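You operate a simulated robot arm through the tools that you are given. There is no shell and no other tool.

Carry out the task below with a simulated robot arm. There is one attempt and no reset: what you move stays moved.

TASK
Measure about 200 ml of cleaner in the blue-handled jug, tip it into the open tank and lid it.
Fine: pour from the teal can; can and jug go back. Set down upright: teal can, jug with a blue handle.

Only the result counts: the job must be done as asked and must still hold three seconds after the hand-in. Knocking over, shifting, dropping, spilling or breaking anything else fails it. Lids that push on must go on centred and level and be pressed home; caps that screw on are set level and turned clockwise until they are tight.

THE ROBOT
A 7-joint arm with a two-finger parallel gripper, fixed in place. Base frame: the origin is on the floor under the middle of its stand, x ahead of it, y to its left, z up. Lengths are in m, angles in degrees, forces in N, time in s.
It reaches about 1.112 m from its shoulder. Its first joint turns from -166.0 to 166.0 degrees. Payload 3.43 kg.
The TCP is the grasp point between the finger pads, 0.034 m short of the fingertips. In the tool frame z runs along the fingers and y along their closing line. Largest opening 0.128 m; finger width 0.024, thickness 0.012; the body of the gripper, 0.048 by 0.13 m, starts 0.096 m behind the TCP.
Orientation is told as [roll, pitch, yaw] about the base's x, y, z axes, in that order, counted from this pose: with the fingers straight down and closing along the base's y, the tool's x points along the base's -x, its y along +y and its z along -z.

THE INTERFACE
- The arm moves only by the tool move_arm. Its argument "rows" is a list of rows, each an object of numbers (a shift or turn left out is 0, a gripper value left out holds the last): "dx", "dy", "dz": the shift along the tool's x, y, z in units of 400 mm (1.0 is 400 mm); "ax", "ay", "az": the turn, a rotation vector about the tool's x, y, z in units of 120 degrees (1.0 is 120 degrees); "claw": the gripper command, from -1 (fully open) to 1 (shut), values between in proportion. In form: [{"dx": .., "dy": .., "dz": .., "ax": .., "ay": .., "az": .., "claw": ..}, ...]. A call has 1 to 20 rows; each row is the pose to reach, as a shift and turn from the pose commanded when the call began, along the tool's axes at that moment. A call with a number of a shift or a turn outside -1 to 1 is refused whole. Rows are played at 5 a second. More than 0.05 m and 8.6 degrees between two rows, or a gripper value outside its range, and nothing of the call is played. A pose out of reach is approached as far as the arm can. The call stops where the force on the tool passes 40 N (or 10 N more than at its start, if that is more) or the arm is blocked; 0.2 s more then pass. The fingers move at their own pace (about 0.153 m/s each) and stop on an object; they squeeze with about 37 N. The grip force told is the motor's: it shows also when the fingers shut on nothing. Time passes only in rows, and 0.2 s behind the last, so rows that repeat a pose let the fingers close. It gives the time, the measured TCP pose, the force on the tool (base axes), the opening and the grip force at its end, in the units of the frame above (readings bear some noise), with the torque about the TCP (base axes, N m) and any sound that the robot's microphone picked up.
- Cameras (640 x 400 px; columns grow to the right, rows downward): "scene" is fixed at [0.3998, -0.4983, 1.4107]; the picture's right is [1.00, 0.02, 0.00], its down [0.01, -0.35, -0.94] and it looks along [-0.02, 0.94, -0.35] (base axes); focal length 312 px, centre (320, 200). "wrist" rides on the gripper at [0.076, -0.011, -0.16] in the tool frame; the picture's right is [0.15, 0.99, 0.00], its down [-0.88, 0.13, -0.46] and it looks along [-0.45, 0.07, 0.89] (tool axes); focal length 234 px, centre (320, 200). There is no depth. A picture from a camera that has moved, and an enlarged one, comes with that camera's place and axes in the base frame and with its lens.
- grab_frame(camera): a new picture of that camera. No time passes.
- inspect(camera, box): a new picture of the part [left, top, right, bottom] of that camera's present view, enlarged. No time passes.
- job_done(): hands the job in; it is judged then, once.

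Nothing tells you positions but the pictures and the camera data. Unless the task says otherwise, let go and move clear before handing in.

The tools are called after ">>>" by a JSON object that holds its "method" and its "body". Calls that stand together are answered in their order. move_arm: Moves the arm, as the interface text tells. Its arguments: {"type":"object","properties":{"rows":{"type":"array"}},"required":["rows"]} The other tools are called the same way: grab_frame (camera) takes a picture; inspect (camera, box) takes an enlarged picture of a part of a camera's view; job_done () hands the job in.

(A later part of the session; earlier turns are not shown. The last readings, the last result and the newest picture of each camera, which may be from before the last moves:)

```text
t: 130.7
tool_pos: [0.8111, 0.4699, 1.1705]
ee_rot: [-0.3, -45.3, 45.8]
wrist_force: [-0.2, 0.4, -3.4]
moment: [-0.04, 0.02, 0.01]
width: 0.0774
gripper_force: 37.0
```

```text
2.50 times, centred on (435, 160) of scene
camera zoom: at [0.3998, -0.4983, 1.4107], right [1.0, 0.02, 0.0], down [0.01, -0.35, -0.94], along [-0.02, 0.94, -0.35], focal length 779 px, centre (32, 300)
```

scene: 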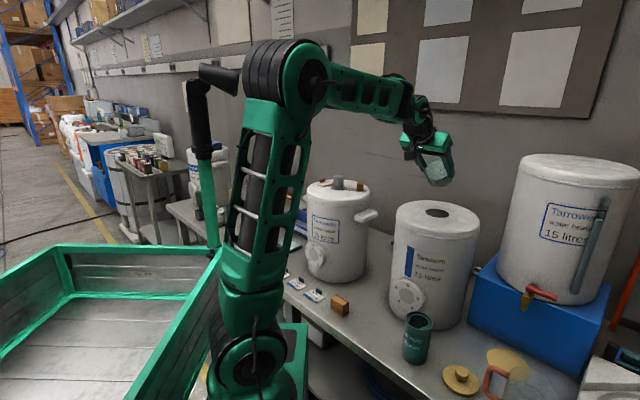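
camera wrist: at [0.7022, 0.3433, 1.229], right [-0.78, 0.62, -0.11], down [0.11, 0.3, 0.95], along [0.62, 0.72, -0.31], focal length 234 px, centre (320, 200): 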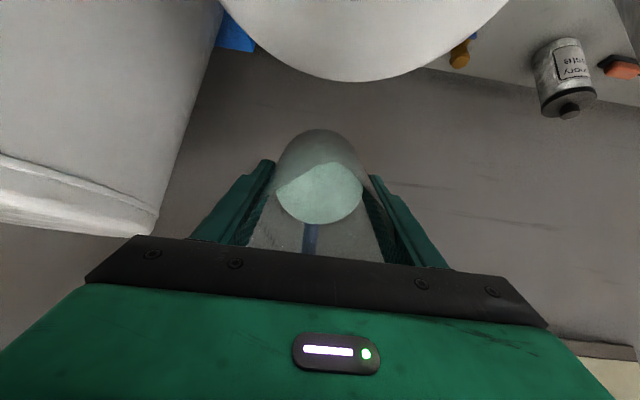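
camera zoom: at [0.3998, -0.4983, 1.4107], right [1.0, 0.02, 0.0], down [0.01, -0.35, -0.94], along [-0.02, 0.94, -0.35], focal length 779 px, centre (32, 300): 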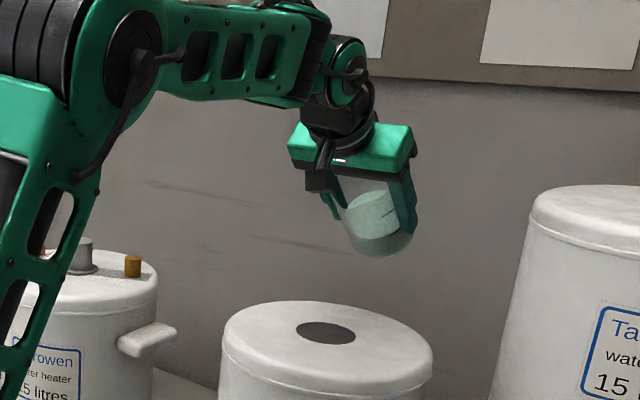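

The spout is above the hole. I'll lower it to about 10 cm above the tank while tilting to 60°, still short of pouring.

>>> {"method": "move_arm", "body": {"rows": [{"dx": 0.004, "dz": 0.004, "ay": -0.006}, {"dx": 0.012, "dz": 0.0125, "ay": -0.018}, {"dx": 0.022, "dz": 0.023, "ay": -0.032}, {"dx": 0.0325, "dz": 0.034, "ay": -0.047}, {"dx": 0.043, "dz": 0.0445, "ay": -0.0625}, {"dx": 0.0535, "dz": 0.0555, "ay": -0.078}, {"dx": 0.064, "dz": 0.066, "ay": -0.093}, {"dx": 0.074, "dz": 0.0765, "ay": -0.108}, {"dx": 0.082, "dz": 0.085, "ay": -0.119}, {"dx": 0.0861, "dz": 0.0891, "ay": -0.125}, {"dx": 0.0861, "dz": 0.0891, "ay": -0.125}]}}

>>> {"method": "grab_frame", "body": {"camera": "wrist"}}

>>> {"method": "inspect", "body": {"camera": "scene", "box": [370, 80, 500, 240]}}

```text
t: 133.1
tool_pos: [0.8105, 0.4718, 1.1216]
ee_rot: [-0.5, -60.3, 45.8]
wrist_force: [-0.7, 0.4, -3.4]
moment: [-0.05, 0.04, -0.01]
width: 0.0777
gripper_force: 37.0
```

```text
taken
camera wrist: at [0.696, 0.3371, 1.1346], right [-0.76, 0.64, -0.13], down [-0.07, 0.12, 0.99], along [0.65, 0.76, -0.05], focal length 234 px, centre (320, 200)
```

wrist: 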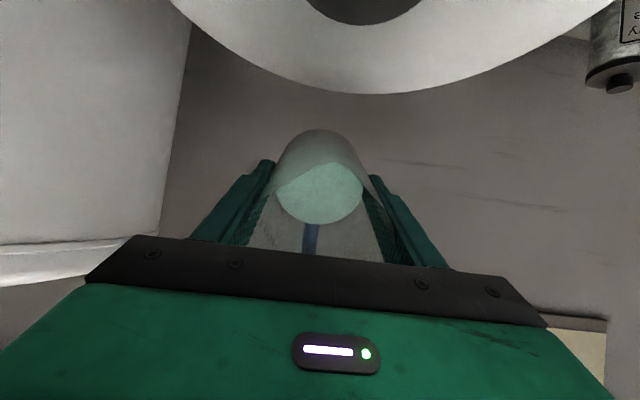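

```text
2.50 times, centred on (435, 160) of scene
camera zoom: at [0.3998, -0.4983, 1.4107], right [1.0, 0.02, 0.0], down [0.01, -0.35, -0.94], along [-0.02, 0.94, -0.35], focal length 779 px, centre (32, 300)
```

zoom: 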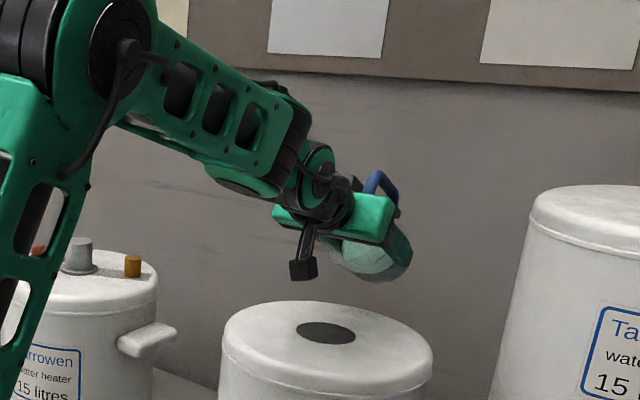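

The spout is computed to be within 1–2 mm of the hole centre. I'll start tilting slowly about the spout and look for the stream.

>>> {"method": "move_arm", "body": {"rows": [{"dx": -0.0056, "dz": -0.0039, "ay": -0.0167}, {"dx": -0.0111, "dz": -0.0081, "ay": -0.0333}, {"dx": -0.0138, "dz": -0.0102, "ay": -0.0417}, {"dx": -0.0164, "dz": -0.0124, "ay": -0.05}, {"dx": -0.019, "dz": -0.0146, "ay": -0.0583}, {"dx": -0.0216, "dz": -0.0169, "ay": -0.0667}]}}

>>> {"method": "grab_frame", "body": {"camera": "wrist"}}

>>> {"method": "inspect", "body": {"camera": "scene", "box": [390, 120, 490, 240]}}

```text
t: 134.5
tool_pos: [0.8094, 0.4695, 1.1317]
ee_rot: [-0.6, -68.3, 46.0]
wrist_force: [-1.5, 0.3, -2.6]
moment: [0.02, 0.01, 0.01]
width: 0.0779
gripper_force: 37.2
```

```text
taken
camera wrist: at [0.6945, 0.3359, 1.1212], right [-0.74, 0.65, -0.14], down [-0.16, 0.02, 0.99], along [0.65, 0.76, 0.09], focal length 234 px, centre (320, 200)
```

wrist: 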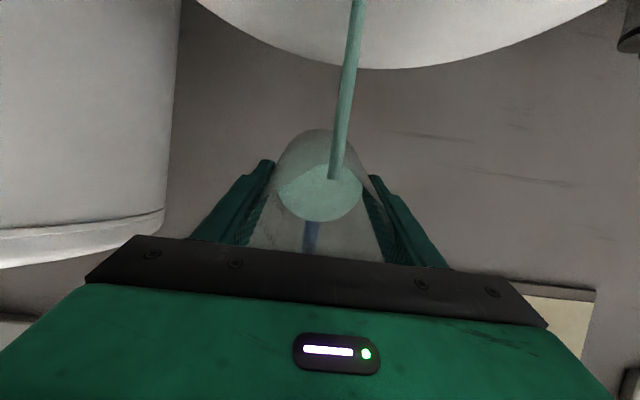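

```text
3.33 times, centred on (440, 180) of scene
camera zoom: at [0.3998, -0.4983, 1.4107], right [1.0, 0.02, 0.0], down [0.01, -0.35, -0.94], along [-0.02, 0.94, -0.35], focal length 1039 px, centre (-80, 267)
```

zoom: 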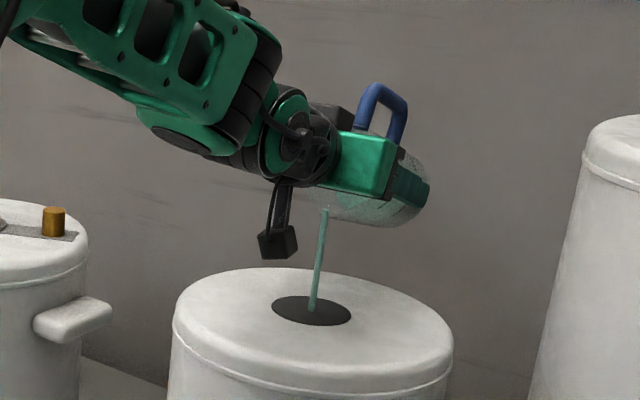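

The stream falls straight into the middle of the hole. I'll keep tilting slowly about the spout.

>>> {"method": "move_arm", "body": {"rows": [{"dx": -0.0028, "dz": -0.0019, "ay": -0.0083}, {"dx": -0.0056, "dz": -0.0039, "ay": -0.0167}, {"dx": -0.0084, "dz": -0.006, "ay": -0.025}, {"dx": -0.0111, "dz": -0.0081, "ay": -0.0333}, {"dx": -0.0138, "dz": -0.0102, "ay": -0.0417}, {"dx": -0.0164, "dz": -0.0124, "ay": -0.05}, {"dx": -0.019, "dz": -0.0146, "ay": -0.0583}, {"dx": -0.0216, "dz": -0.0169, "ay": -0.0667}, {"dx": -0.0241, "dz": -0.0192, "ay": -0.075}, {"dx": -0.0266, "dz": -0.0216, "ay": -0.0833}, {"dx": -0.0266, "dz": -0.0216, "ay": -0.0833}]}}

>>> {"method": "grab_frame", "body": {"camera": "wrist"}}

>>> {"method": "inspect", "body": {"camera": "scene", "box": [390, 120, 490, 240]}}

```text
t: 136.9
tool_pos: [0.8068, 0.4687, 1.1449]
ee_rot: [-1.0, -78.3, 46.5]
wrist_force: [-0.2, 0.9, -1.8]
moment: [-0.04, 0.03, -0.01]
width: 0.0776
gripper_force: 37.1
```

```text
taken
camera wrist: at [0.6952, 0.3366, 1.1029], right [-0.73, 0.67, -0.15], down [-0.28, -0.1, 0.95], along [0.63, 0.73, 0.26], focal length 234 px, centre (320, 200)
```

wrist: 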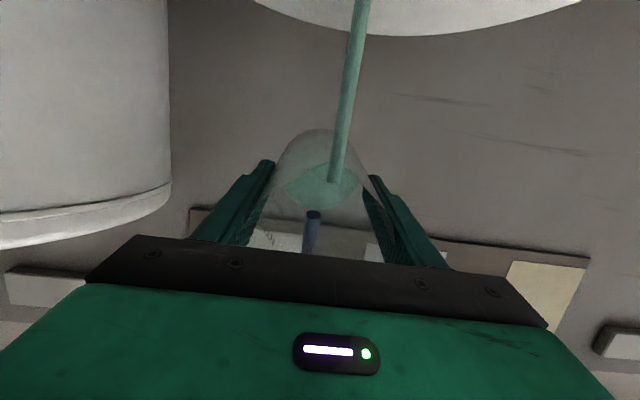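

```text
3.33 times, centred on (440, 180) of scene
camera zoom: at [0.3998, -0.4983, 1.4107], right [1.0, 0.02, 0.0], down [0.01, -0.35, -0.94], along [-0.02, 0.94, -0.35], focal length 1039 px, centre (-80, 267)
```

zoom: 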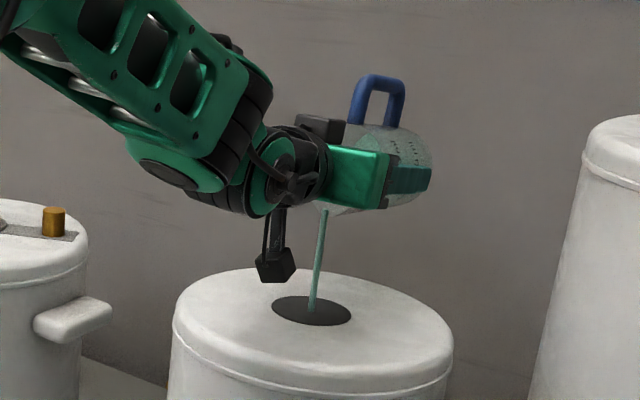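

>>> {"method": "move_arm", "body": {"rows": [{"dx": -0.0028, "dz": -0.0019, "ay": -0.0083}, {"dx": -0.0056, "dz": -0.0039, "ay": -0.0167}, {"dx": -0.0084, "dz": -0.006, "ay": -0.025}, {"dx": -0.0111, "dz": -0.0081, "ay": -0.0333}, {"dx": -0.0138, "dz": -0.0102, "ay": -0.0417}, {"dx": -0.0164, "dz": -0.0124, "ay": -0.05}, {"dx": -0.019, "dz": -0.0146, "ay": -0.0583}, {"dx": -0.0216, "dz": -0.0169, "ay": -0.0667}, {"dx": -0.0241, "dz": -0.0192, "ay": -0.075}, {"dx": -0.0266, "dz": -0.0216, "ay": -0.0833}, {"dx": -0.0266, "dz": -0.0216, "ay": -0.0833}]}}

>>> {"method": "grab_frame", "body": {"camera": "wrist"}}

>>> {"method": "inspect", "body": {"camera": "scene", "box": [390, 120, 490, 240]}}

```text
t: 139.3
tool_pos: [0.803, 0.4623, 1.1568]
ee_rot: [-7.2, -88.2, 52.8]
wrist_force: [0.3, 0.0, -1.6]
moment: [0.01, -0.05, 0.03]
width: 0.0777
gripper_force: 37.3
```

```text
taken
camera wrist: at [0.6979, 0.3389, 1.0862], right [-0.71, 0.69, -0.15], down [-0.4, -0.21, 0.89], along [0.58, 0.69, 0.42], focal length 234 px, centre (320, 200)
```

wrist: 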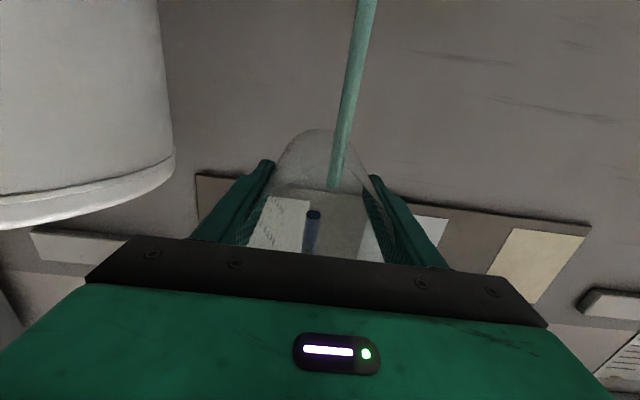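

```text
3.33 times, centred on (440, 180) of scene
camera zoom: at [0.3998, -0.4983, 1.4107], right [1.0, 0.02, 0.0], down [0.01, -0.35, -0.94], along [-0.02, 0.94, -0.35], focal length 1039 px, centre (-80, 267)
```

zoom: 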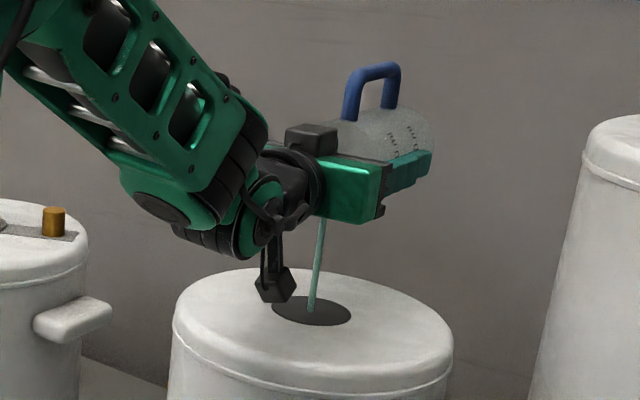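

Nearly empty. I'll tilt on past horizontal to about 102° while raising slightly to keep the wrist camera clear of the tank top.

>>> {"method": "move_arm", "body": {"rows": [{"dx": -0.0064, "dz": -0.0019, "ay": -0.0083}, {"dx": -0.0127, "dz": -0.0039, "ay": -0.0167}, {"dx": -0.019, "dz": -0.006, "ay": -0.025}, {"dx": -0.0254, "dz": -0.0081, "ay": -0.0333}, {"dx": -0.0316, "dz": -0.0102, "ay": -0.0417}, {"dx": -0.0378, "dz": -0.0124, "ay": -0.05}, {"dx": -0.044, "dz": -0.0146, "ay": -0.0583}, {"dx": -0.0502, "dz": -0.0169, "ay": -0.0667}, {"dx": -0.0562, "dz": -0.0192, "ay": -0.075}, {"dx": -0.0623, "dz": -0.0216, "ay": -0.0833}, {"dx": -0.0683, "dz": -0.024, "ay": -0.0917}, {"dx": -0.0743, "dz": -0.0264, "ay": -0.1}, {"dx": -0.0802, "dz": -0.0289, "ay": -0.1083}, {"dx": -0.086, "dz": -0.0314, "ay": -0.1167}, {"dx": -0.086, "dz": -0.0314, "ay": -0.1167}, {"dx": -0.086, "dz": -0.0314, "ay": -0.1167}]}}

>>> {"method": "grab_frame", "body": {"camera": "wrist"}}

>>> {"method": "inspect", "body": {"camera": "scene", "box": [390, 120, 490, 240]}}

```text
t: 142.7
tool_pos: [0.7947, 0.4538, 1.1908]
ee_rot: [-178.9, -77.7, -135.4]
wrist_force: [0.0, -0.3, -1.0]
moment: [0.02, -0.03, -0.02]
width: 0.0776
gripper_force: 37.8
```

```text
taken
camera wrist: at [0.705, 0.3463, 1.0838], right [-0.68, 0.72, -0.15], down [-0.54, -0.36, 0.76], along [0.49, 0.6, 0.63], focal length 234 px, centre (320, 200)
```

wrist: 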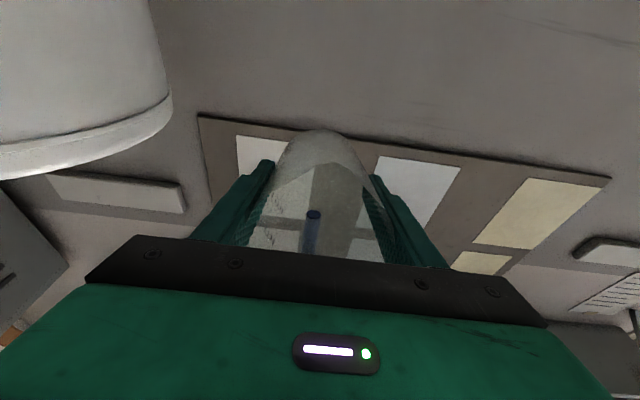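

```text
3.33 times, centred on (440, 180) of scene
camera zoom: at [0.3998, -0.4983, 1.4107], right [1.0, 0.02, 0.0], down [0.01, -0.35, -0.94], along [-0.02, 0.94, -0.35], focal length 1039 px, centre (-80, 267)
```

zoom: 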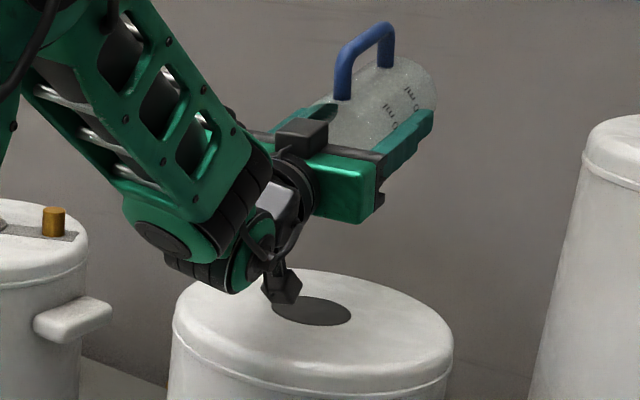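

>>> {"method": "inspect", "body": {"camera": "wrist", "box": [240, 110, 400, 260]}}

>>> {"method": "move_arm", "body": {"rows": [{"dx": 0}, {"dx": 0}, {"dx": 0}]}}

>>> {"method": "inspect", "body": {"camera": "scene", "box": [425, 110, 465, 170]}}

```text
2.67 times, centred on (320, 185) of wrist
camera zoom: at [0.705, 0.3463, 1.0838], right [-0.68, 0.72, -0.15], down [-0.54, -0.36, 0.76], along [0.49, 0.6, 0.63], focal length 624 px, centre (320, 240)
```

zoom: 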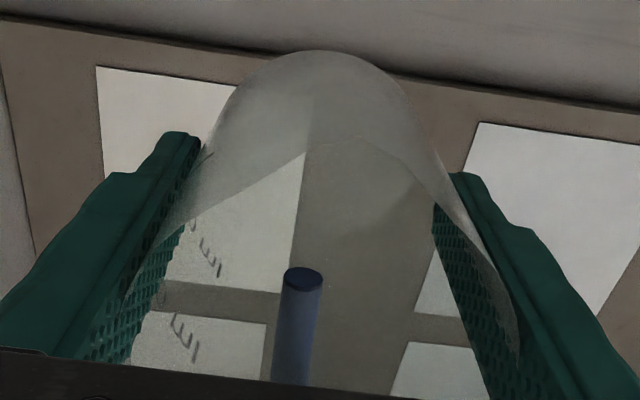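

```text
t: 143.5
tool_pos: [0.7948, 0.4558, 1.192]
ee_rot: [-178.8, -77.6, -135.5]
wrist_force: [-0.1, -0.5, -2.3]
moment: [0.02, -0.01, 0.0]
width: 0.0778
gripper_force: 37.2
```

```text
6.67 times, centred on (445, 140) of scene
camera zoom: at [0.3998, -0.4983, 1.4107], right [1.0, 0.02, 0.0], down [0.01, -0.35, -0.94], along [-0.02, 0.94, -0.35], focal length 2078 px, centre (-513, 600)
```

zoom: 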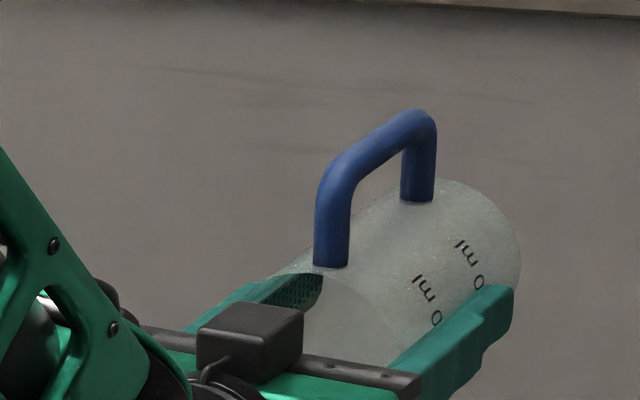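

The jug is empty. I'll tilt it back upright to about 47° while rising, keeping clear of the tank.

>>> {"method": "move_arm", "body": {"rows": [{"dx": 0.0073, "dz": 0.0106, "ay": 0.0417}, {"dx": 0.0104, "dz": 0.0209, "ay": 0.0833}, {"dx": 0.014, "dz": 0.0299, "ay": 0.125}, {"dx": 0.0182, "dz": 0.0374, "ay": 0.1667}, {"dx": 0.0204, "dz": 0.0441, "ay": 0.2083}, {"dx": 0.0227, "dz": 0.0492, "ay": 0.25}, {"dx": 0.0252, "dz": 0.0529, "ay": 0.2917}, {"dx": 0.0276, "dz": 0.0551, "ay": 0.3333}, {"dx": 0.0299, "dz": 0.0558, "ay": 0.375}, {"dx": 0.0319, "dz": 0.055, "ay": 0.4167}, {"dx": 0.0334, "dz": 0.0528, "ay": 0.4583}, {"dx": 0.0334, "dz": 0.0528, "ay": 0.4583}]}}

>>> {"method": "grab_frame", "body": {"camera": "scene"}}

>>> {"method": "grab_frame", "body": {"camera": "wrist"}}

```text
t: 146.1
tool_pos: [0.8111, 0.4717, 1.1828]
ee_rot: [-0.4, -47.2, 45.8]
wrist_force: [0.8, 1.2, -1.3]
moment: [0.01, -0.02, 0.0]
width: 0.0778
gripper_force: 37.0
```

```text
taken
```

scene: 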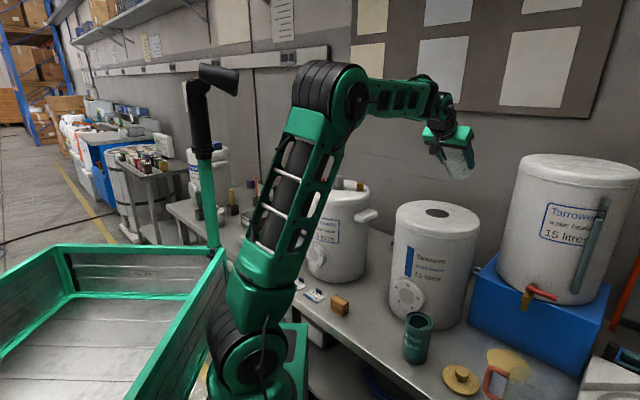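

```text
taken
camera wrist: at [0.7011, 0.3427, 1.2358], right [-0.77, 0.62, -0.11], down [0.09, 0.28, 0.96], along [0.63, 0.73, -0.27], focal length 234 px, centre (320, 200)
```

wrist: 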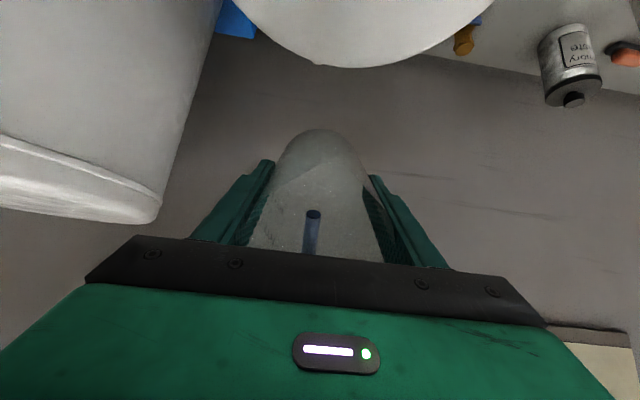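

Everything looks undisturbed. I'll retreat along the same path to above the jug's original spot.

>>> {"method": "move_arm", "body": {"rows": [{"dx": 0.008, "dy": 0.003, "dz": -0.009}, {"dx": 0.023, "dy": 0.008, "dz": -0.025}, {"dx": 0.046, "dy": 0.0165, "dz": -0.05}, {"dx": 0.075, "dy": 0.0267, "dz": -0.081}, {"dx": 0.106, "dy": 0.0377, "dz": -0.1145}, {"dx": 0.137, "dy": 0.0487, "dz": -0.148}, {"dx": 0.168, "dy": 0.0597, "dz": -0.1815}, {"dx": 0.199, "dy": 0.0707, "dz": -0.215}, {"dx": 0.23, "dy": 0.0818, "dz": -0.2485}, {"dx": 0.261, "dy": 0.0928, "dz": -0.282}, {"dx": 0.292, "dy": 0.1038, "dz": -0.3155}, {"dx": 0.323, "dy": 0.1148, "dz": -0.349}, {"dx": 0.354, "dy": 0.1258, "dz": -0.3825}, {"dx": 0.385, "dy": 0.1368, "dz": -0.416}, {"dx": 0.416, "dy": 0.1479, "dz": -0.4495}, {"dx": 0.444, "dy": 0.1578, "dz": -0.4795}, {"dx": 0.468, "dy": 0.1663, "dz": -0.5055}, {"dx": 0.488, "dy": 0.1735, "dz": -0.527}, {"dx": 0.499, "dy": 0.1774, "dz": -0.539}, {"dx": 0.5036, "dy": 0.179, "dz": -0.5439}]}}

>>> {"method": "move_arm", "body": {"rows": [{"ay": 0.015}, {"ay": 0.045}, {"ay": 0.085}, {"ay": 0.125}, {"ay": 0.165}, {"ay": 0.205}, {"ay": 0.245}, {"ay": 0.285}, {"ay": 0.32}, {"ay": 0.35}, {"ay": 0.375}, {"ay": 0.388}, {"ay": 0.392}, {"ay": 0.392}]}}

>>> {"method": "grab_frame", "body": {"camera": "scene"}}

>>> {"method": "grab_frame", "body": {"camera": "wrist"}}

```text
t: 150.3
tool_pos: [0.5509, 0.3103, 1.1815]
ee_rot: [-0.3, -47.3, 45.6]
wrist_force: [-0.2, 0.0, -1.0]
moment: [0.01, -0.01, 0.03]
width: 0.0776
gripper_force: 37.0
```

```text
t: 153.3
tool_pos: [0.5509, 0.3082, 1.1826]
ee_rot: [-0.1, -0.3, 45.4]
wrist_force: [0.4, 1.2, -1.1]
moment: [0.0, -0.03, 0.01]
width: 0.0777
gripper_force: 36.5
```

```text
taken
```

scene: 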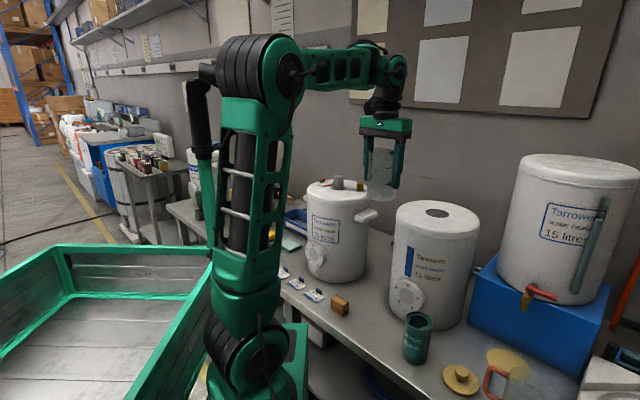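

```text
taken
camera wrist: at [0.506, 0.2465, 1.3417], right [-0.81, 0.59, 0.0], down [0.52, 0.72, 0.46], along [0.27, 0.37, -0.89], focal length 234 px, centre (320, 200)
```

wrist: 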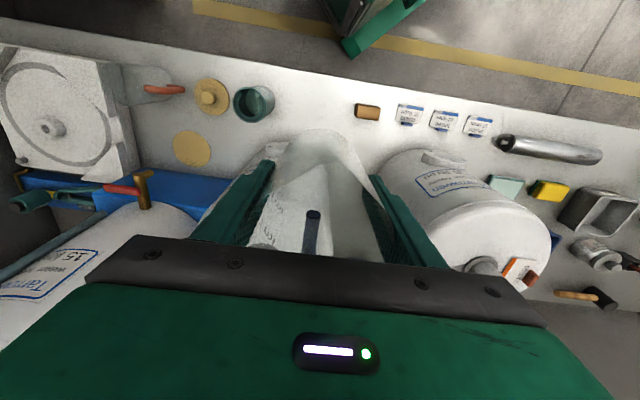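

Jug is upright above its spot. I'll yaw back to +135° and then descend.

>>> {"method": "move_arm", "body": {"rows": [{"az": -0.012}, {"az": -0.035}, {"az": -0.07}, {"az": -0.115, "dz": 0.004}, {"az": -0.16, "dz": 0.01}, {"az": -0.205, "dz": 0.02}, {"az": -0.25, "dz": 0.03}, {"az": -0.295, "dz": 0.04}, {"az": -0.34, "dz": 0.05}, {"az": -0.385, "dz": 0.06}, {"az": -0.43, "dz": 0.07}, {"az": -0.475, "dz": 0.08}, {"az": -0.52, "dz": 0.09}, {"az": -0.565, "dz": 0.1}, {"az": -0.61, "dz": 0.11}, {"az": -0.655, "dz": 0.12}, {"az": -0.695, "dz": 0.13}, {"az": -0.725, "dz": 0.135}, {"az": -0.742, "dz": 0.14}, {"az": -0.747, "dz": 0.14}]}}

>>> {"method": "move_arm", "body": {"rows": [{"dz": 0.01}, {"dz": 0.03}, {"dz": 0.06}, {"dz": 0.1}, {"dz": 0.145}, {"dz": 0.19}, {"dz": 0.235}, {"dz": 0.28}, {"dz": 0.325}, {"dz": 0.37}, {"dz": 0.415}, {"dz": 0.46}, {"dz": 0.505}, {"dz": 0.55}, {"dz": 0.59}, {"dz": 0.62}, {"dz": 0.645}, {"dz": 0.66}, {"dz": 0.665}, {"dz": 0.665}]}}

>>> {"method": "grab_frame", "body": {"camera": "wrist"}}

>>> {"method": "inspect", "body": {"camera": "scene", "box": [320, 200, 450, 345]}}

```text
t: 157.5
tool_pos: [0.553, 0.3101, 1.1268]
ee_rot: [-0.4, 0.2, 135.2]
wrist_force: [-0.2, 0.3, -1.4]
moment: [-0.02, -0.03, 0.03]
width: 0.0778
gripper_force: 36.7
```

```text
t: 161.7
tool_pos: [0.5534, 0.3114, 0.8605]
ee_rot: [-0.2, 0.1, 135.1]
wrist_force: [0.6, -0.9, -1.1]
moment: [0.01, -0.01, -0.01]
width: 0.0778
gripper_force: 37.7
```

```text
taken
camera wrist: at [0.6149, 0.2646, 1.0199], right [-0.59, -0.8, 0.0], down [-0.72, 0.53, 0.45], along [-0.36, 0.27, -0.89], focal length 234 px, centre (320, 200)
```

wrist: 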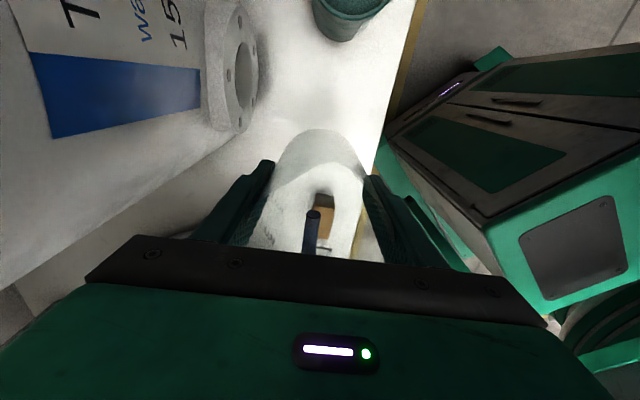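

```text
2.76 times, centred on (385, 272) of scene
camera zoom: at [0.3998, -0.4983, 1.4107], right [1.0, 0.02, 0.0], down [0.01, -0.35, -0.94], along [-0.02, 0.94, -0.35], focal length 860 px, centre (141, 0)
```

zoom: 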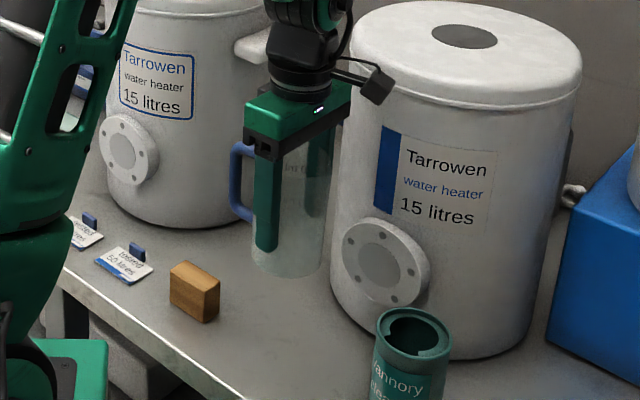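

>>> {"method": "move_arm", "body": {"rows": [{"dz": 0.01, "dy": 0.001}, {"dz": 0.03, "dy": 0.002}, {"dz": 0.06, "dy": 0.003}, {"dz": 0.095, "dy": 0.003}, {"dz": 0.13, "dy": 0.003}, {"dz": 0.165, "dy": 0.003}, {"dz": 0.2, "dy": 0.003}, {"dz": 0.232, "dy": 0.003}, {"dz": 0.26, "dy": 0.003}, {"dz": 0.28, "dy": 0.003}, {"dz": 0.294, "dy": 0.003}, {"dz": 0.3, "dy": 0.003}, {"dz": 0.3, "dy": 0.003}]}}

>>> {"method": "move_arm", "body": {"rows": [{"dz": 0.004}, {"dz": 0.008}, {"dz": 0.008}]}}

>>> {"method": "move_arm", "body": {"rows": [{"dz": 0.003}, {"dz": 0.005}, {"dz": 0.005}]}}

```text
t: 164.5
tool_pos: [0.5531, 0.311, 0.7416]
ee_rot: [-0.3, 0.2, 135.1]
wrist_force: [0.2, 0.1, -1.3]
moment: [-0.01, -0.05, -0.01]
width: 0.0777
gripper_force: 37.2
```

```text
t: 165.3
tool_pos: [0.554, 0.3109, 0.7371]
ee_rot: [-0.3, 0.2, 135.1]
wrist_force: [0.3, -0.8, -1.3]
moment: [-0.03, -0.02, -0.02]
width: 0.0776
gripper_force: 36.7
```

```text
t: 166.1
tool_pos: [0.5535, 0.3103, 0.7356]
ee_rot: [-0.3, 0.2, 135.2]
wrist_force: [-0.4, -0.9, -1.3]
moment: [-0.02, -0.01, 0.0]
width: 0.0779
gripper_force: 36.8
```

>>> {"method": "move_arm", "body": {"rows": [{"dz": 0.003}, {"dz": 0.005}, {"dz": 0.005}]}}

>>> {"method": "move_arm", "body": {"rows": [{"dz": 0.003}, {"dz": 0.005}, {"dz": 0.005}]}}

```text
t: 166.9
tool_pos: [0.5547, 0.3089, 0.7328]
ee_rot: [-0.3, 0.2, 135.1]
wrist_force: [0.7, 0.5, -1.9]
moment: [0.0, 0.01, 0.0]
width: 0.0777
gripper_force: 36.6
```

```text
t: 167.7
tool_pos: [0.5544, 0.3105, 0.7321]
ee_rot: [-0.3, 0.2, 135.2]
wrist_force: [-0.7, 0.6, -2.0]
moment: [0.01, -0.01, -0.01]
width: 0.0778
gripper_force: 37.2
```

>>> {"method": "move_arm", "body": {"rows": [{"dz": 0.002}, {"dz": 0.004}, {"dz": 0.004}]}}

>>> {"method": "inspect", "body": {"camera": "scene", "box": [340, 260, 420, 345]}}

```text
t: 168.5
tool_pos: [0.554, 0.3101, 0.7301]
ee_rot: [-0.3, 0.2, 135.2]
wrist_force: [0.4, -0.3, -0.8]
moment: [-0.01, 0.03, 0.0]
width: 0.0778
gripper_force: 36.8
```

```text
4.71 times, centred on (380, 302) of scene
camera zoom: at [0.3998, -0.4983, 1.4107], right [1.0, 0.02, 0.0], down [0.01, -0.35, -0.94], along [-0.02, 0.94, -0.35], focal length 1467 px, centre (38, -282)
```

zoom: 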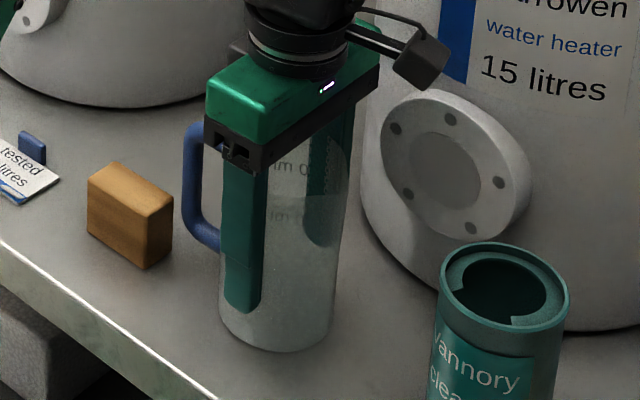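

>>> {"method": "move_arm", "body": {"rows": [{"dz": 0.002}, {"dz": 0.004}, {"dz": 0.004}]}}

```text
t: 169.3
tool_pos: [0.5533, 0.309, 0.7288]
ee_rot: [-0.4, 0.2, 135.2]
wrist_force: [-4.3, -2.5, 31.0]
moment: [-0.85, 0.88, 0.01]
width: 0.0779
gripper_force: 37.1
```

Contact. I'll ease off, open and rise away.

>>> {"method": "move_arm", "body": {"rows": [{"dz": -0.002}, {"dz": -0.003}, {"dz": -0.003, "claw": -0.58}, {"dz": -0.003}, {"dz": -0.003}]}}

>>> {"method": "move_arm", "body": {"rows": [{"dz": -0.03}, {"dz": -0.08}, {"dz": -0.14}, {"dz": -0.21}, {"dz": -0.29}, {"dz": -0.38}, {"dz": -0.47}, {"dz": -0.56}, {"dz": -0.65}, {"dz": -0.74}, {"dz": -0.74}]}}

>>> {"method": "grab_frame", "body": {"camera": "wrist"}}

>>> {"method": "inspect", "body": {"camera": "scene", "box": [340, 240, 480, 380]}}

```text
t: 170.5
tool_pos: [0.5553, 0.3079, 0.7301]
ee_rot: [-0.3, 0.1, 135.1]
wrist_force: [-0.4, 1.1, -0.6]
moment: [-0.01, 0.01, 0.0]
width: 0.1012
gripper_force: 0.1
```

```text
t: 172.9
tool_pos: [0.5493, 0.3095, 1.0249]
ee_rot: [-0.3, 0.2, 135.0]
wrist_force: [0.1, 0.3, 0.2]
moment: [0.0, -0.03, 0.03]
width: 0.101
gripper_force: 0.2
```

```text
taken
camera wrist: at [0.6111, 0.2647, 1.1847], right [-0.59, -0.8, 0.0], down [-0.72, 0.53, 0.45], along [-0.36, 0.27, -0.89], focal length 234 px, centre (320, 200)
```

wrist: 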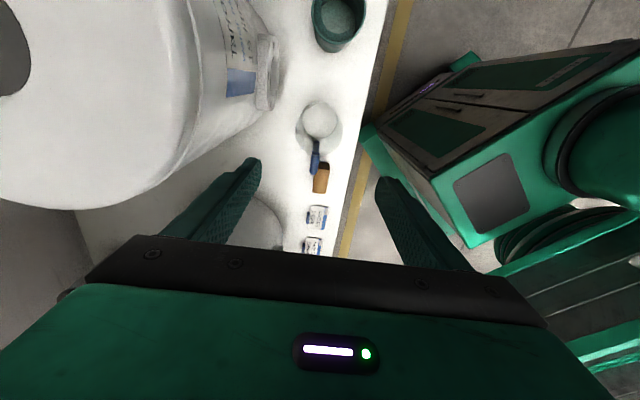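

```text
2.86 times, centred on (410, 310) of scene
camera zoom: at [0.3998, -0.4983, 1.4107], right [1.0, 0.02, 0.0], down [0.01, -0.35, -0.94], along [-0.02, 0.94, -0.35], focal length 891 px, centre (63, -114)
```

zoom: 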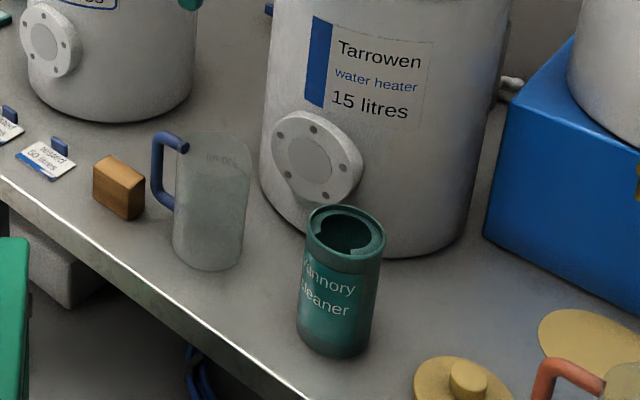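

The jug is back, empty and upright. Next is the lid, so I'll go and look closely at the knobbed lid and the flat yellow disc from above.

>>> {"method": "move_arm", "body": {"rows": [{"az": 0.06, "dx": 0.05}, {"az": 0.12, "dx": 0.1}, {"az": 0.18, "dx": 0.15}, {"az": 0.24, "dx": 0.2}, {"az": 0.3, "dx": 0.25}, {"az": 0.36, "dx": 0.3}, {"az": 0.42, "dx": 0.35}, {"az": 0.48, "dx": 0.4}, {"az": 0.54, "dx": 0.45}, {"az": 0.6, "dx": 0.5}, {"az": 0.66, "dx": 0.55}, {"az": 0.72, "dx": 0.6}, {"az": 0.75, "dx": 0.65}, {"az": 0.75, "dx": 0.68}, {"az": 0.75, "dx": 0.68}]}}

>>> {"method": "grab_frame", "body": {"camera": "wrist"}}

>>> {"method": "inspect", "body": {"camera": "wrist", "box": [220, 80, 380, 200]}}

>>> {"method": "inspect", "body": {"camera": "scene", "box": [435, 340, 535, 400]}}

```text
t: 176.1
tool_pos: [0.7444, 0.1185, 1.0268]
ee_rot: [-0.1, -0.4, 45.2]
wrist_force: [-0.2, 0.3, 0.5]
moment: [-0.03, -0.02, 0.0]
width: 0.1011
gripper_force: 0.1
```

```text
taken
camera wrist: at [0.6979, 0.0562, 1.1855], right [-0.8, 0.59, 0.0], down [0.53, 0.72, 0.46], along [0.28, 0.37, -0.89], focal length 234 px, centre (320, 200)
```

wrist: 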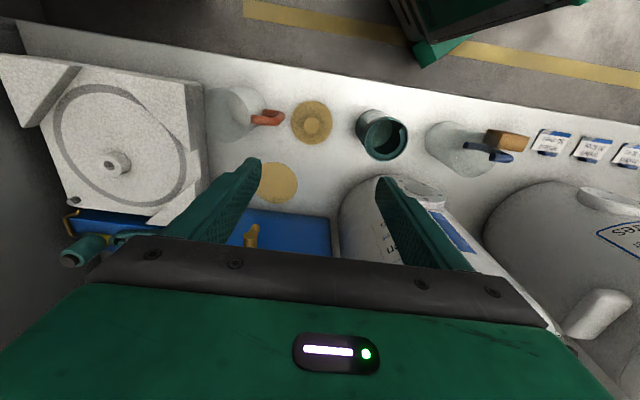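

```text
3.33 times, centred on (300, 140) of wrist
camera zoom: at [0.6979, 0.0562, 1.1855], right [-0.8, 0.59, 0.0], down [0.53, 0.72, 0.46], along [0.28, 0.37, -0.89], focal length 781 px, centre (387, 400)
```

zoom: 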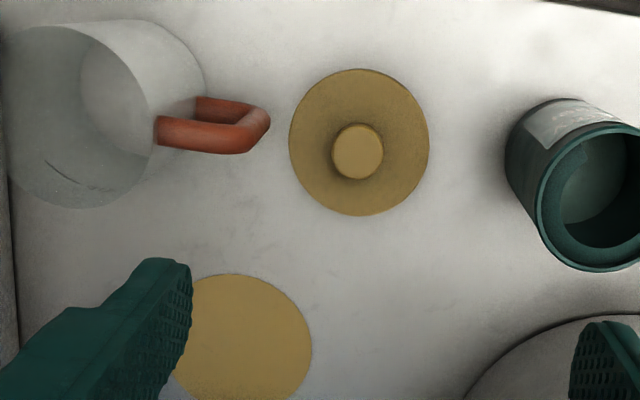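

```text
6.40 times, centred on (485, 370) of scene
camera zoom: at [0.3998, -0.4983, 1.4107], right [1.0, 0.02, 0.0], down [0.01, -0.35, -0.94], along [-0.02, 0.94, -0.35], focal length 1995 px, centre (-736, -888)
```

zoom: 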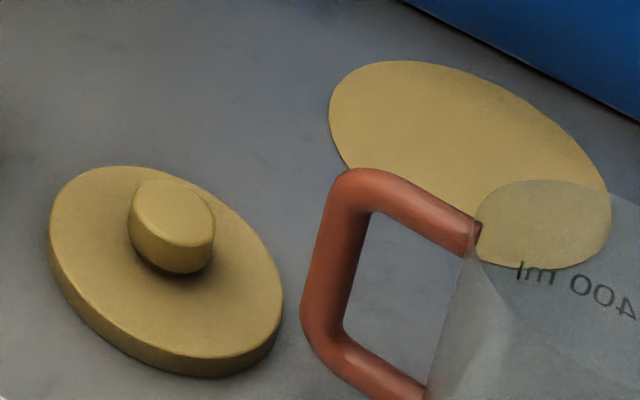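

The flat yellow disc is just a flat marking with no thickness, so the knobbed disc at about (0.764, 0.111) is the lid. I'll yaw to −45°, with fingers across the bench and clear of the red handle, and hover above it.

>>> {"method": "move_arm", "body": {"rows": [{"az": 0.06, "dx": -0.002, "dy": -0.004, "claw": -0.2}, {"az": 0.12, "dx": -0.004, "dy": -0.008}, {"az": 0.18, "dx": -0.006, "dy": -0.012}, {"az": 0.24, "dx": -0.008, "dy": -0.016, "dz": 0.03}, {"az": 0.3, "dx": -0.01, "dy": -0.02, "dz": 0.06}, {"az": 0.36, "dx": -0.012, "dy": -0.024, "dz": 0.09}, {"az": 0.42, "dx": -0.014, "dy": -0.03, "dz": 0.12}, {"az": 0.48, "dx": -0.016, "dy": -0.034, "dz": 0.15}, {"az": 0.54, "dx": -0.018, "dy": -0.038, "dz": 0.18}, {"az": 0.6, "dx": -0.02, "dy": -0.042, "dz": 0.22}, {"az": 0.66, "dx": -0.0214, "dy": -0.046, "dz": 0.26}, {"az": 0.72, "dx": -0.0214, "dy": -0.048, "dz": 0.3}, {"az": 0.75, "dx": -0.0214, "dy": -0.048, "dz": 0.317}, {"az": 0.75, "dx": -0.0214, "dy": -0.048, "dz": 0.317}, {"az": 0.75, "dx": -0.0214, "dy": -0.048, "dz": 0.317}]}}

>>> {"method": "grab_frame", "body": {"camera": "wrist"}}

>>> {"method": "inspect", "body": {"camera": "wrist", "box": [270, 80, 370, 190]}}

>>> {"method": "grab_frame", "body": {"camera": "scene"}}

```text
t: 179.3
tool_pos: [0.7651, 0.1119, 0.9005]
ee_rot: [0.3, -0.2, -44.9]
wrist_force: [0.3, -1.1, -0.1]
moment: [-0.01, 0.0, 0.01]
width: 0.0768
gripper_force: 0.1
```

```text
taken
camera wrist: at [0.7032, 0.1557, 1.0591], right [0.59, 0.8, 0.0], down [0.71, -0.53, 0.46], along [0.37, -0.27, -0.89], focal length 234 px, centre (320, 200)
```

wrist: 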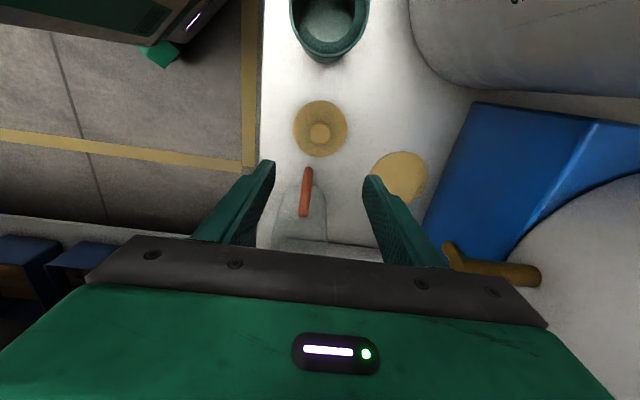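

```text
3.64 times, centred on (320, 135) of wrist
camera zoom: at [0.7032, 0.1557, 1.0591], right [0.59, 0.8, 0.0], down [0.71, -0.53, 0.46], along [0.37, -0.27, -0.89], focal length 852 px, centre (320, 436)
```

zoom: 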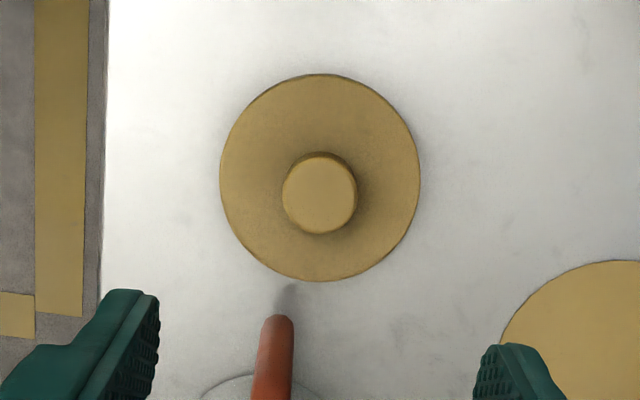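

```text
taken
```

scene: 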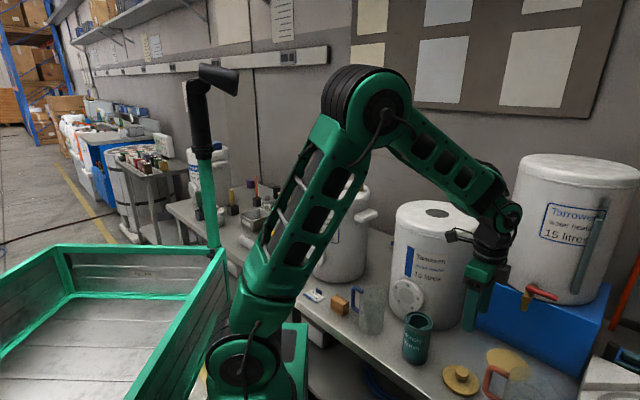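

The lid is well in view, about 3 mm off along the tool x-axis. I'll correct for that, narrow the opening, descend to just above the knob and re-check.

>>> {"method": "move_arm", "body": {"rows": [{"dx": 0.004, "dz": 0.05, "claw": 0.1}, {"dx": 0.0088, "dz": 0.12}, {"dx": 0.0088, "dz": 0.19}, {"dx": 0.0088, "dz": 0.26}, {"dx": 0.0088, "dz": 0.3}, {"dx": 0.0088, "dz": 0.32}, {"dx": 0.0088, "dz": 0.32}, {"dx": 0.0088, "dz": 0.32}]}}

>>> {"method": "grab_frame", "body": {"camera": "wrist"}}

>>> {"method": "inspect", "body": {"camera": "wrist", "box": [260, 110, 380, 240]}}

>>> {"method": "inspect", "body": {"camera": "scene", "box": [410, 290, 540, 400]}}

```text
t: 181.1
tool_pos: [0.7634, 0.1133, 0.7729]
ee_rot: [0.3, -0.2, -44.8]
wrist_force: [-0.1, 0.2, 1.0]
moment: [0.01, 0.02, 0.01]
width: 0.0575
gripper_force: 0.1
```

```text
taken
camera wrist: at [0.7019, 0.1581, 0.9327], right [0.59, 0.8, 0.0], down [0.71, -0.53, 0.46], along [0.37, -0.27, -0.89], focal length 234 px, centre (320, 200)
```

wrist: 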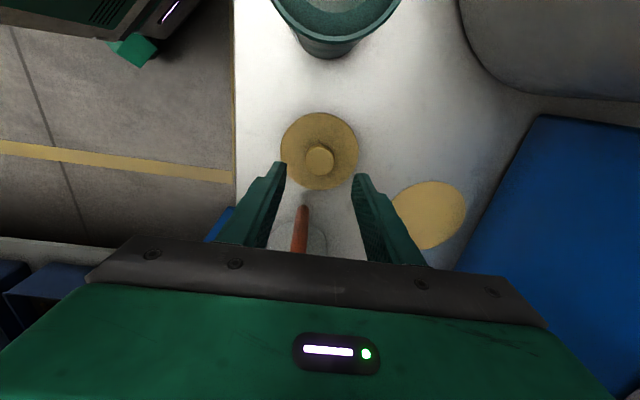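

```text
3.08 times, centred on (320, 175) of wrist
camera zoom: at [0.7019, 0.1581, 0.9327], right [0.59, 0.8, 0.0], down [0.71, -0.53, 0.46], along [0.37, -0.27, -0.89], focal length 720 px, centre (320, 277)
```

zoom: 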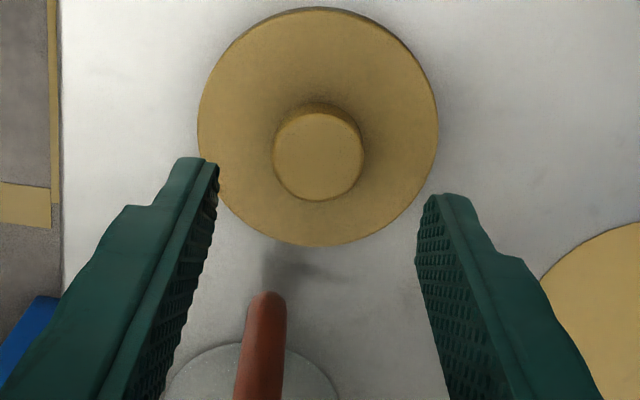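

```text
3.64 times, centred on (475, 345) of scene
camera zoom: at [0.3998, -0.4983, 1.4107], right [1.0, 0.02, 0.0], down [0.01, -0.35, -0.94], along [-0.02, 0.94, -0.35], focal length 1133 px, centre (-244, -327)
```

zoom: 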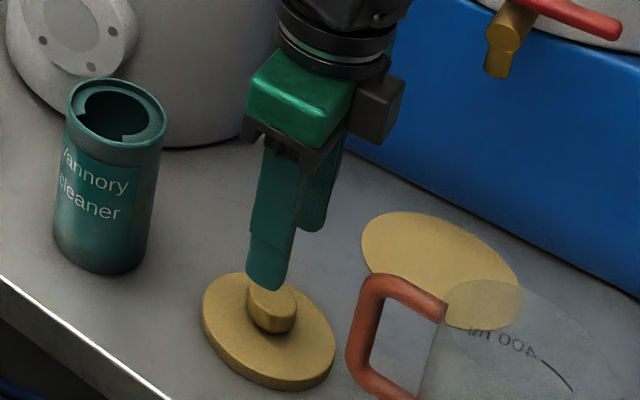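

Aligned within about a millimetre. I'll descend so the fingertips straddle the knob just above the plate.

>>> {"method": "move_arm", "body": {"rows": [{"dz": 0.04}, {"dz": 0.08}, {"dz": 0.12}, {"dz": 0.14}, {"dz": 0.145}, {"dz": 0.145}, {"dz": 0.145}]}}

>>> {"method": "grab_frame", "body": {"camera": "wrist"}}

>>> {"method": "inspect", "body": {"camera": "scene", "box": [435, 320, 515, 400]}}

```text
t: 182.7
tool_pos: [0.7647, 0.1134, 0.7143]
ee_rot: [0.3, -0.1, -44.8]
wrist_force: [0.3, -0.3, 0.5]
moment: [-0.01, -0.01, -0.03]
width: 0.0575
gripper_force: 0.0
```

```text
taken
camera wrist: at [0.7028, 0.1585, 0.8728], right [0.59, 0.8, 0.0], down [0.71, -0.53, 0.46], along [0.37, -0.27, -0.89], focal length 234 px, centre (320, 200)
```

wrist: 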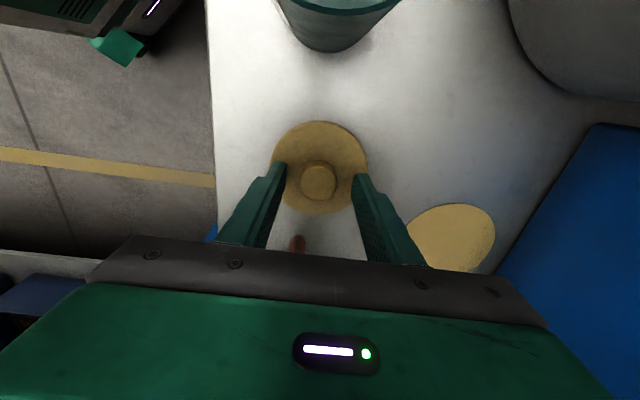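

```text
5.00 times, centred on (475, 360) of scene
camera zoom: at [0.3998, -0.4983, 1.4107], right [1.0, 0.02, 0.0], down [0.01, -0.35, -0.94], along [-0.02, 0.94, -0.35], focal length 1558 px, centre (-455, -600)
```

zoom: 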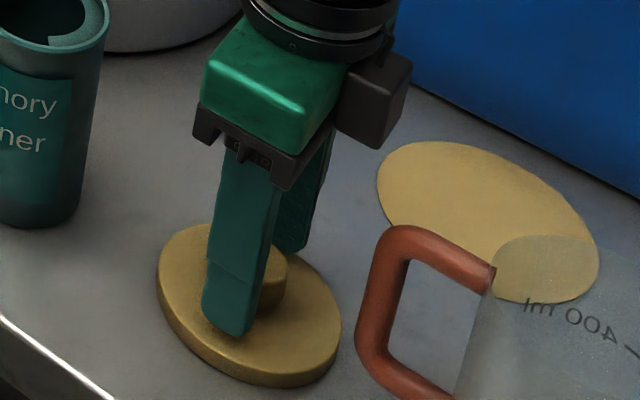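

>>> {"method": "move_arm", "body": {"rows": [{"dz": 0.005}, {"dz": 0.01}, {"dz": 0.01}]}}

>>> {"method": "move_arm", "body": {"rows": [{"claw": 1}, {"claw": 1}, {"claw": 1}, {"claw": 1}, {"claw": 1}]}}

>>> {"method": "grab_frame", "body": {"camera": "wrist"}}

>>> {"method": "inspect", "body": {"camera": "scene", "box": [435, 320, 515, 400]}}

```text
t: 183.5
tool_pos: [0.7636, 0.1123, 0.7099]
ee_rot: [0.3, -0.2, -44.9]
wrist_force: [-0.8, -0.2, -0.2]
moment: [-0.04, 0.03, -0.02]
width: 0.0575
gripper_force: 0.0
```

```text
t: 184.7
tool_pos: [0.7641, 0.1136, 0.7113]
ee_rot: [0.3, -0.2, -44.9]
wrist_force: [0.1, 0.6, 0.6]
moment: [0.03, -0.03, 0.01]
width: 0.0298
gripper_force: 37.0
```

```text
taken
camera wrist: at [0.702, 0.1579, 0.8693], right [0.59, 0.8, 0.0], down [0.71, -0.53, 0.46], along [0.37, -0.27, -0.89], focal length 234 px, centre (320, 200)
```

wrist: 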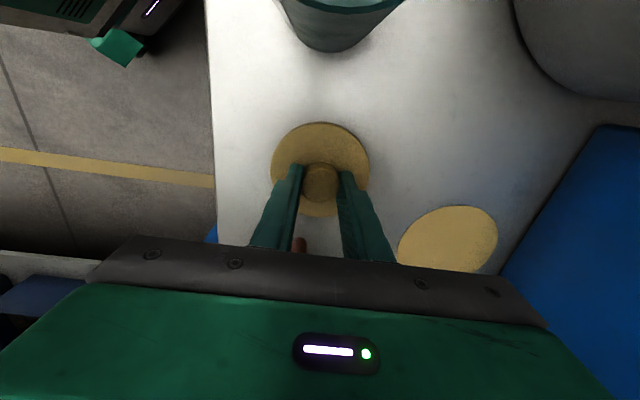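

```text
5.00 times, centred on (475, 360) of scene
camera zoom: at [0.3998, -0.4983, 1.4107], right [1.0, 0.02, 0.0], down [0.01, -0.35, -0.94], along [-0.02, 0.94, -0.35], focal length 1558 px, centre (-455, -600)
```

zoom: 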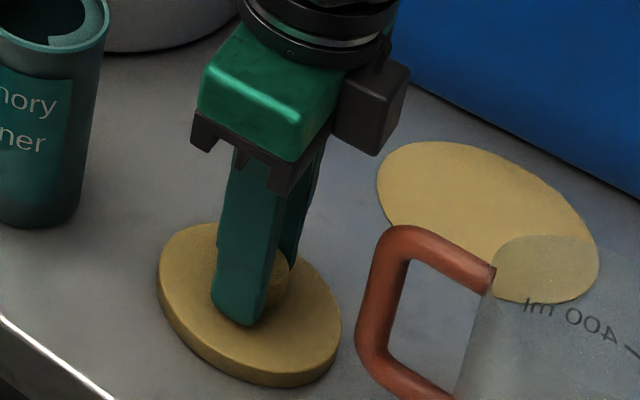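

The knob is gripped at 29.8 mm opening. I'll lift slowly and look at the lid, including its underside.

>>> {"method": "move_arm", "body": {"rows": [{"dz": -0.003}, {"dz": -0.008}, {"dz": -0.016}, {"dz": -0.026}, {"dz": -0.038}, {"dz": -0.052}, {"dz": -0.068}, {"dz": -0.086}, {"dz": -0.104}, {"dz": -0.122}, {"dz": -0.14}, {"dz": -0.156}, {"dz": -0.168}, {"dz": -0.176}, {"dz": -0.18}, {"dz": -0.18}]}}

>>> {"method": "grab_frame", "body": {"camera": "wrist"}}

>>> {"method": "inspect", "body": {"camera": "scene", "box": [425, 280, 525, 380]}}

```text
t: 188.1
tool_pos: [0.7639, 0.113, 0.7824]
ee_rot: [0.3, -0.3, -45.0]
wrist_force: [0.0, -1.1, 0.0]
moment: [0.04, 0.0, 0.03]
width: 0.0297
gripper_force: 36.8
```

```text
taken
camera wrist: at [0.7016, 0.1577, 0.9412], right [0.59, 0.8, 0.0], down [0.71, -0.53, 0.46], along [0.37, -0.27, -0.89], focal length 234 px, centre (320, 200)
```

wrist: 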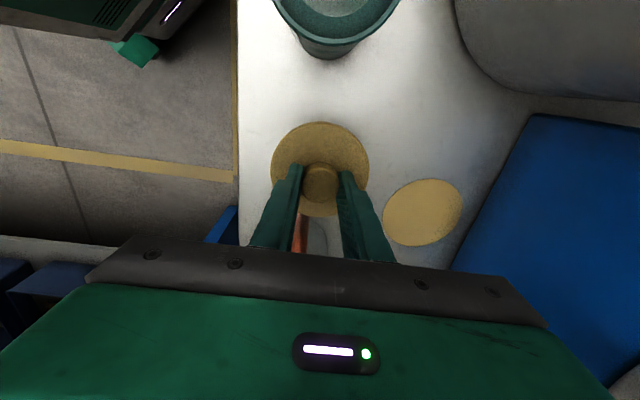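

```text
4.00 times, centred on (475, 330) of scene
camera zoom: at [0.3998, -0.4983, 1.4107], right [1.0, 0.02, 0.0], down [0.01, -0.35, -0.94], along [-0.02, 0.94, -0.35], focal length 1247 px, centre (-300, -320)
```

zoom: 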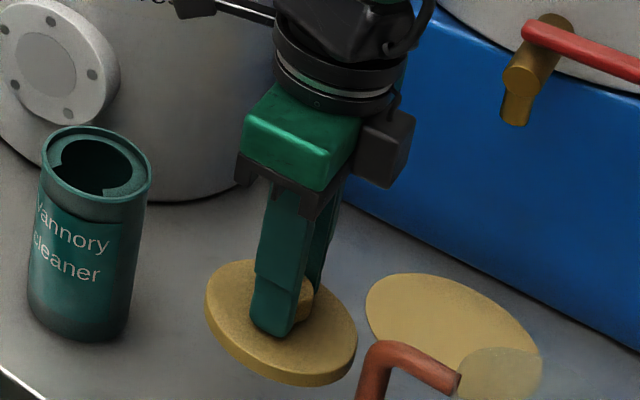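

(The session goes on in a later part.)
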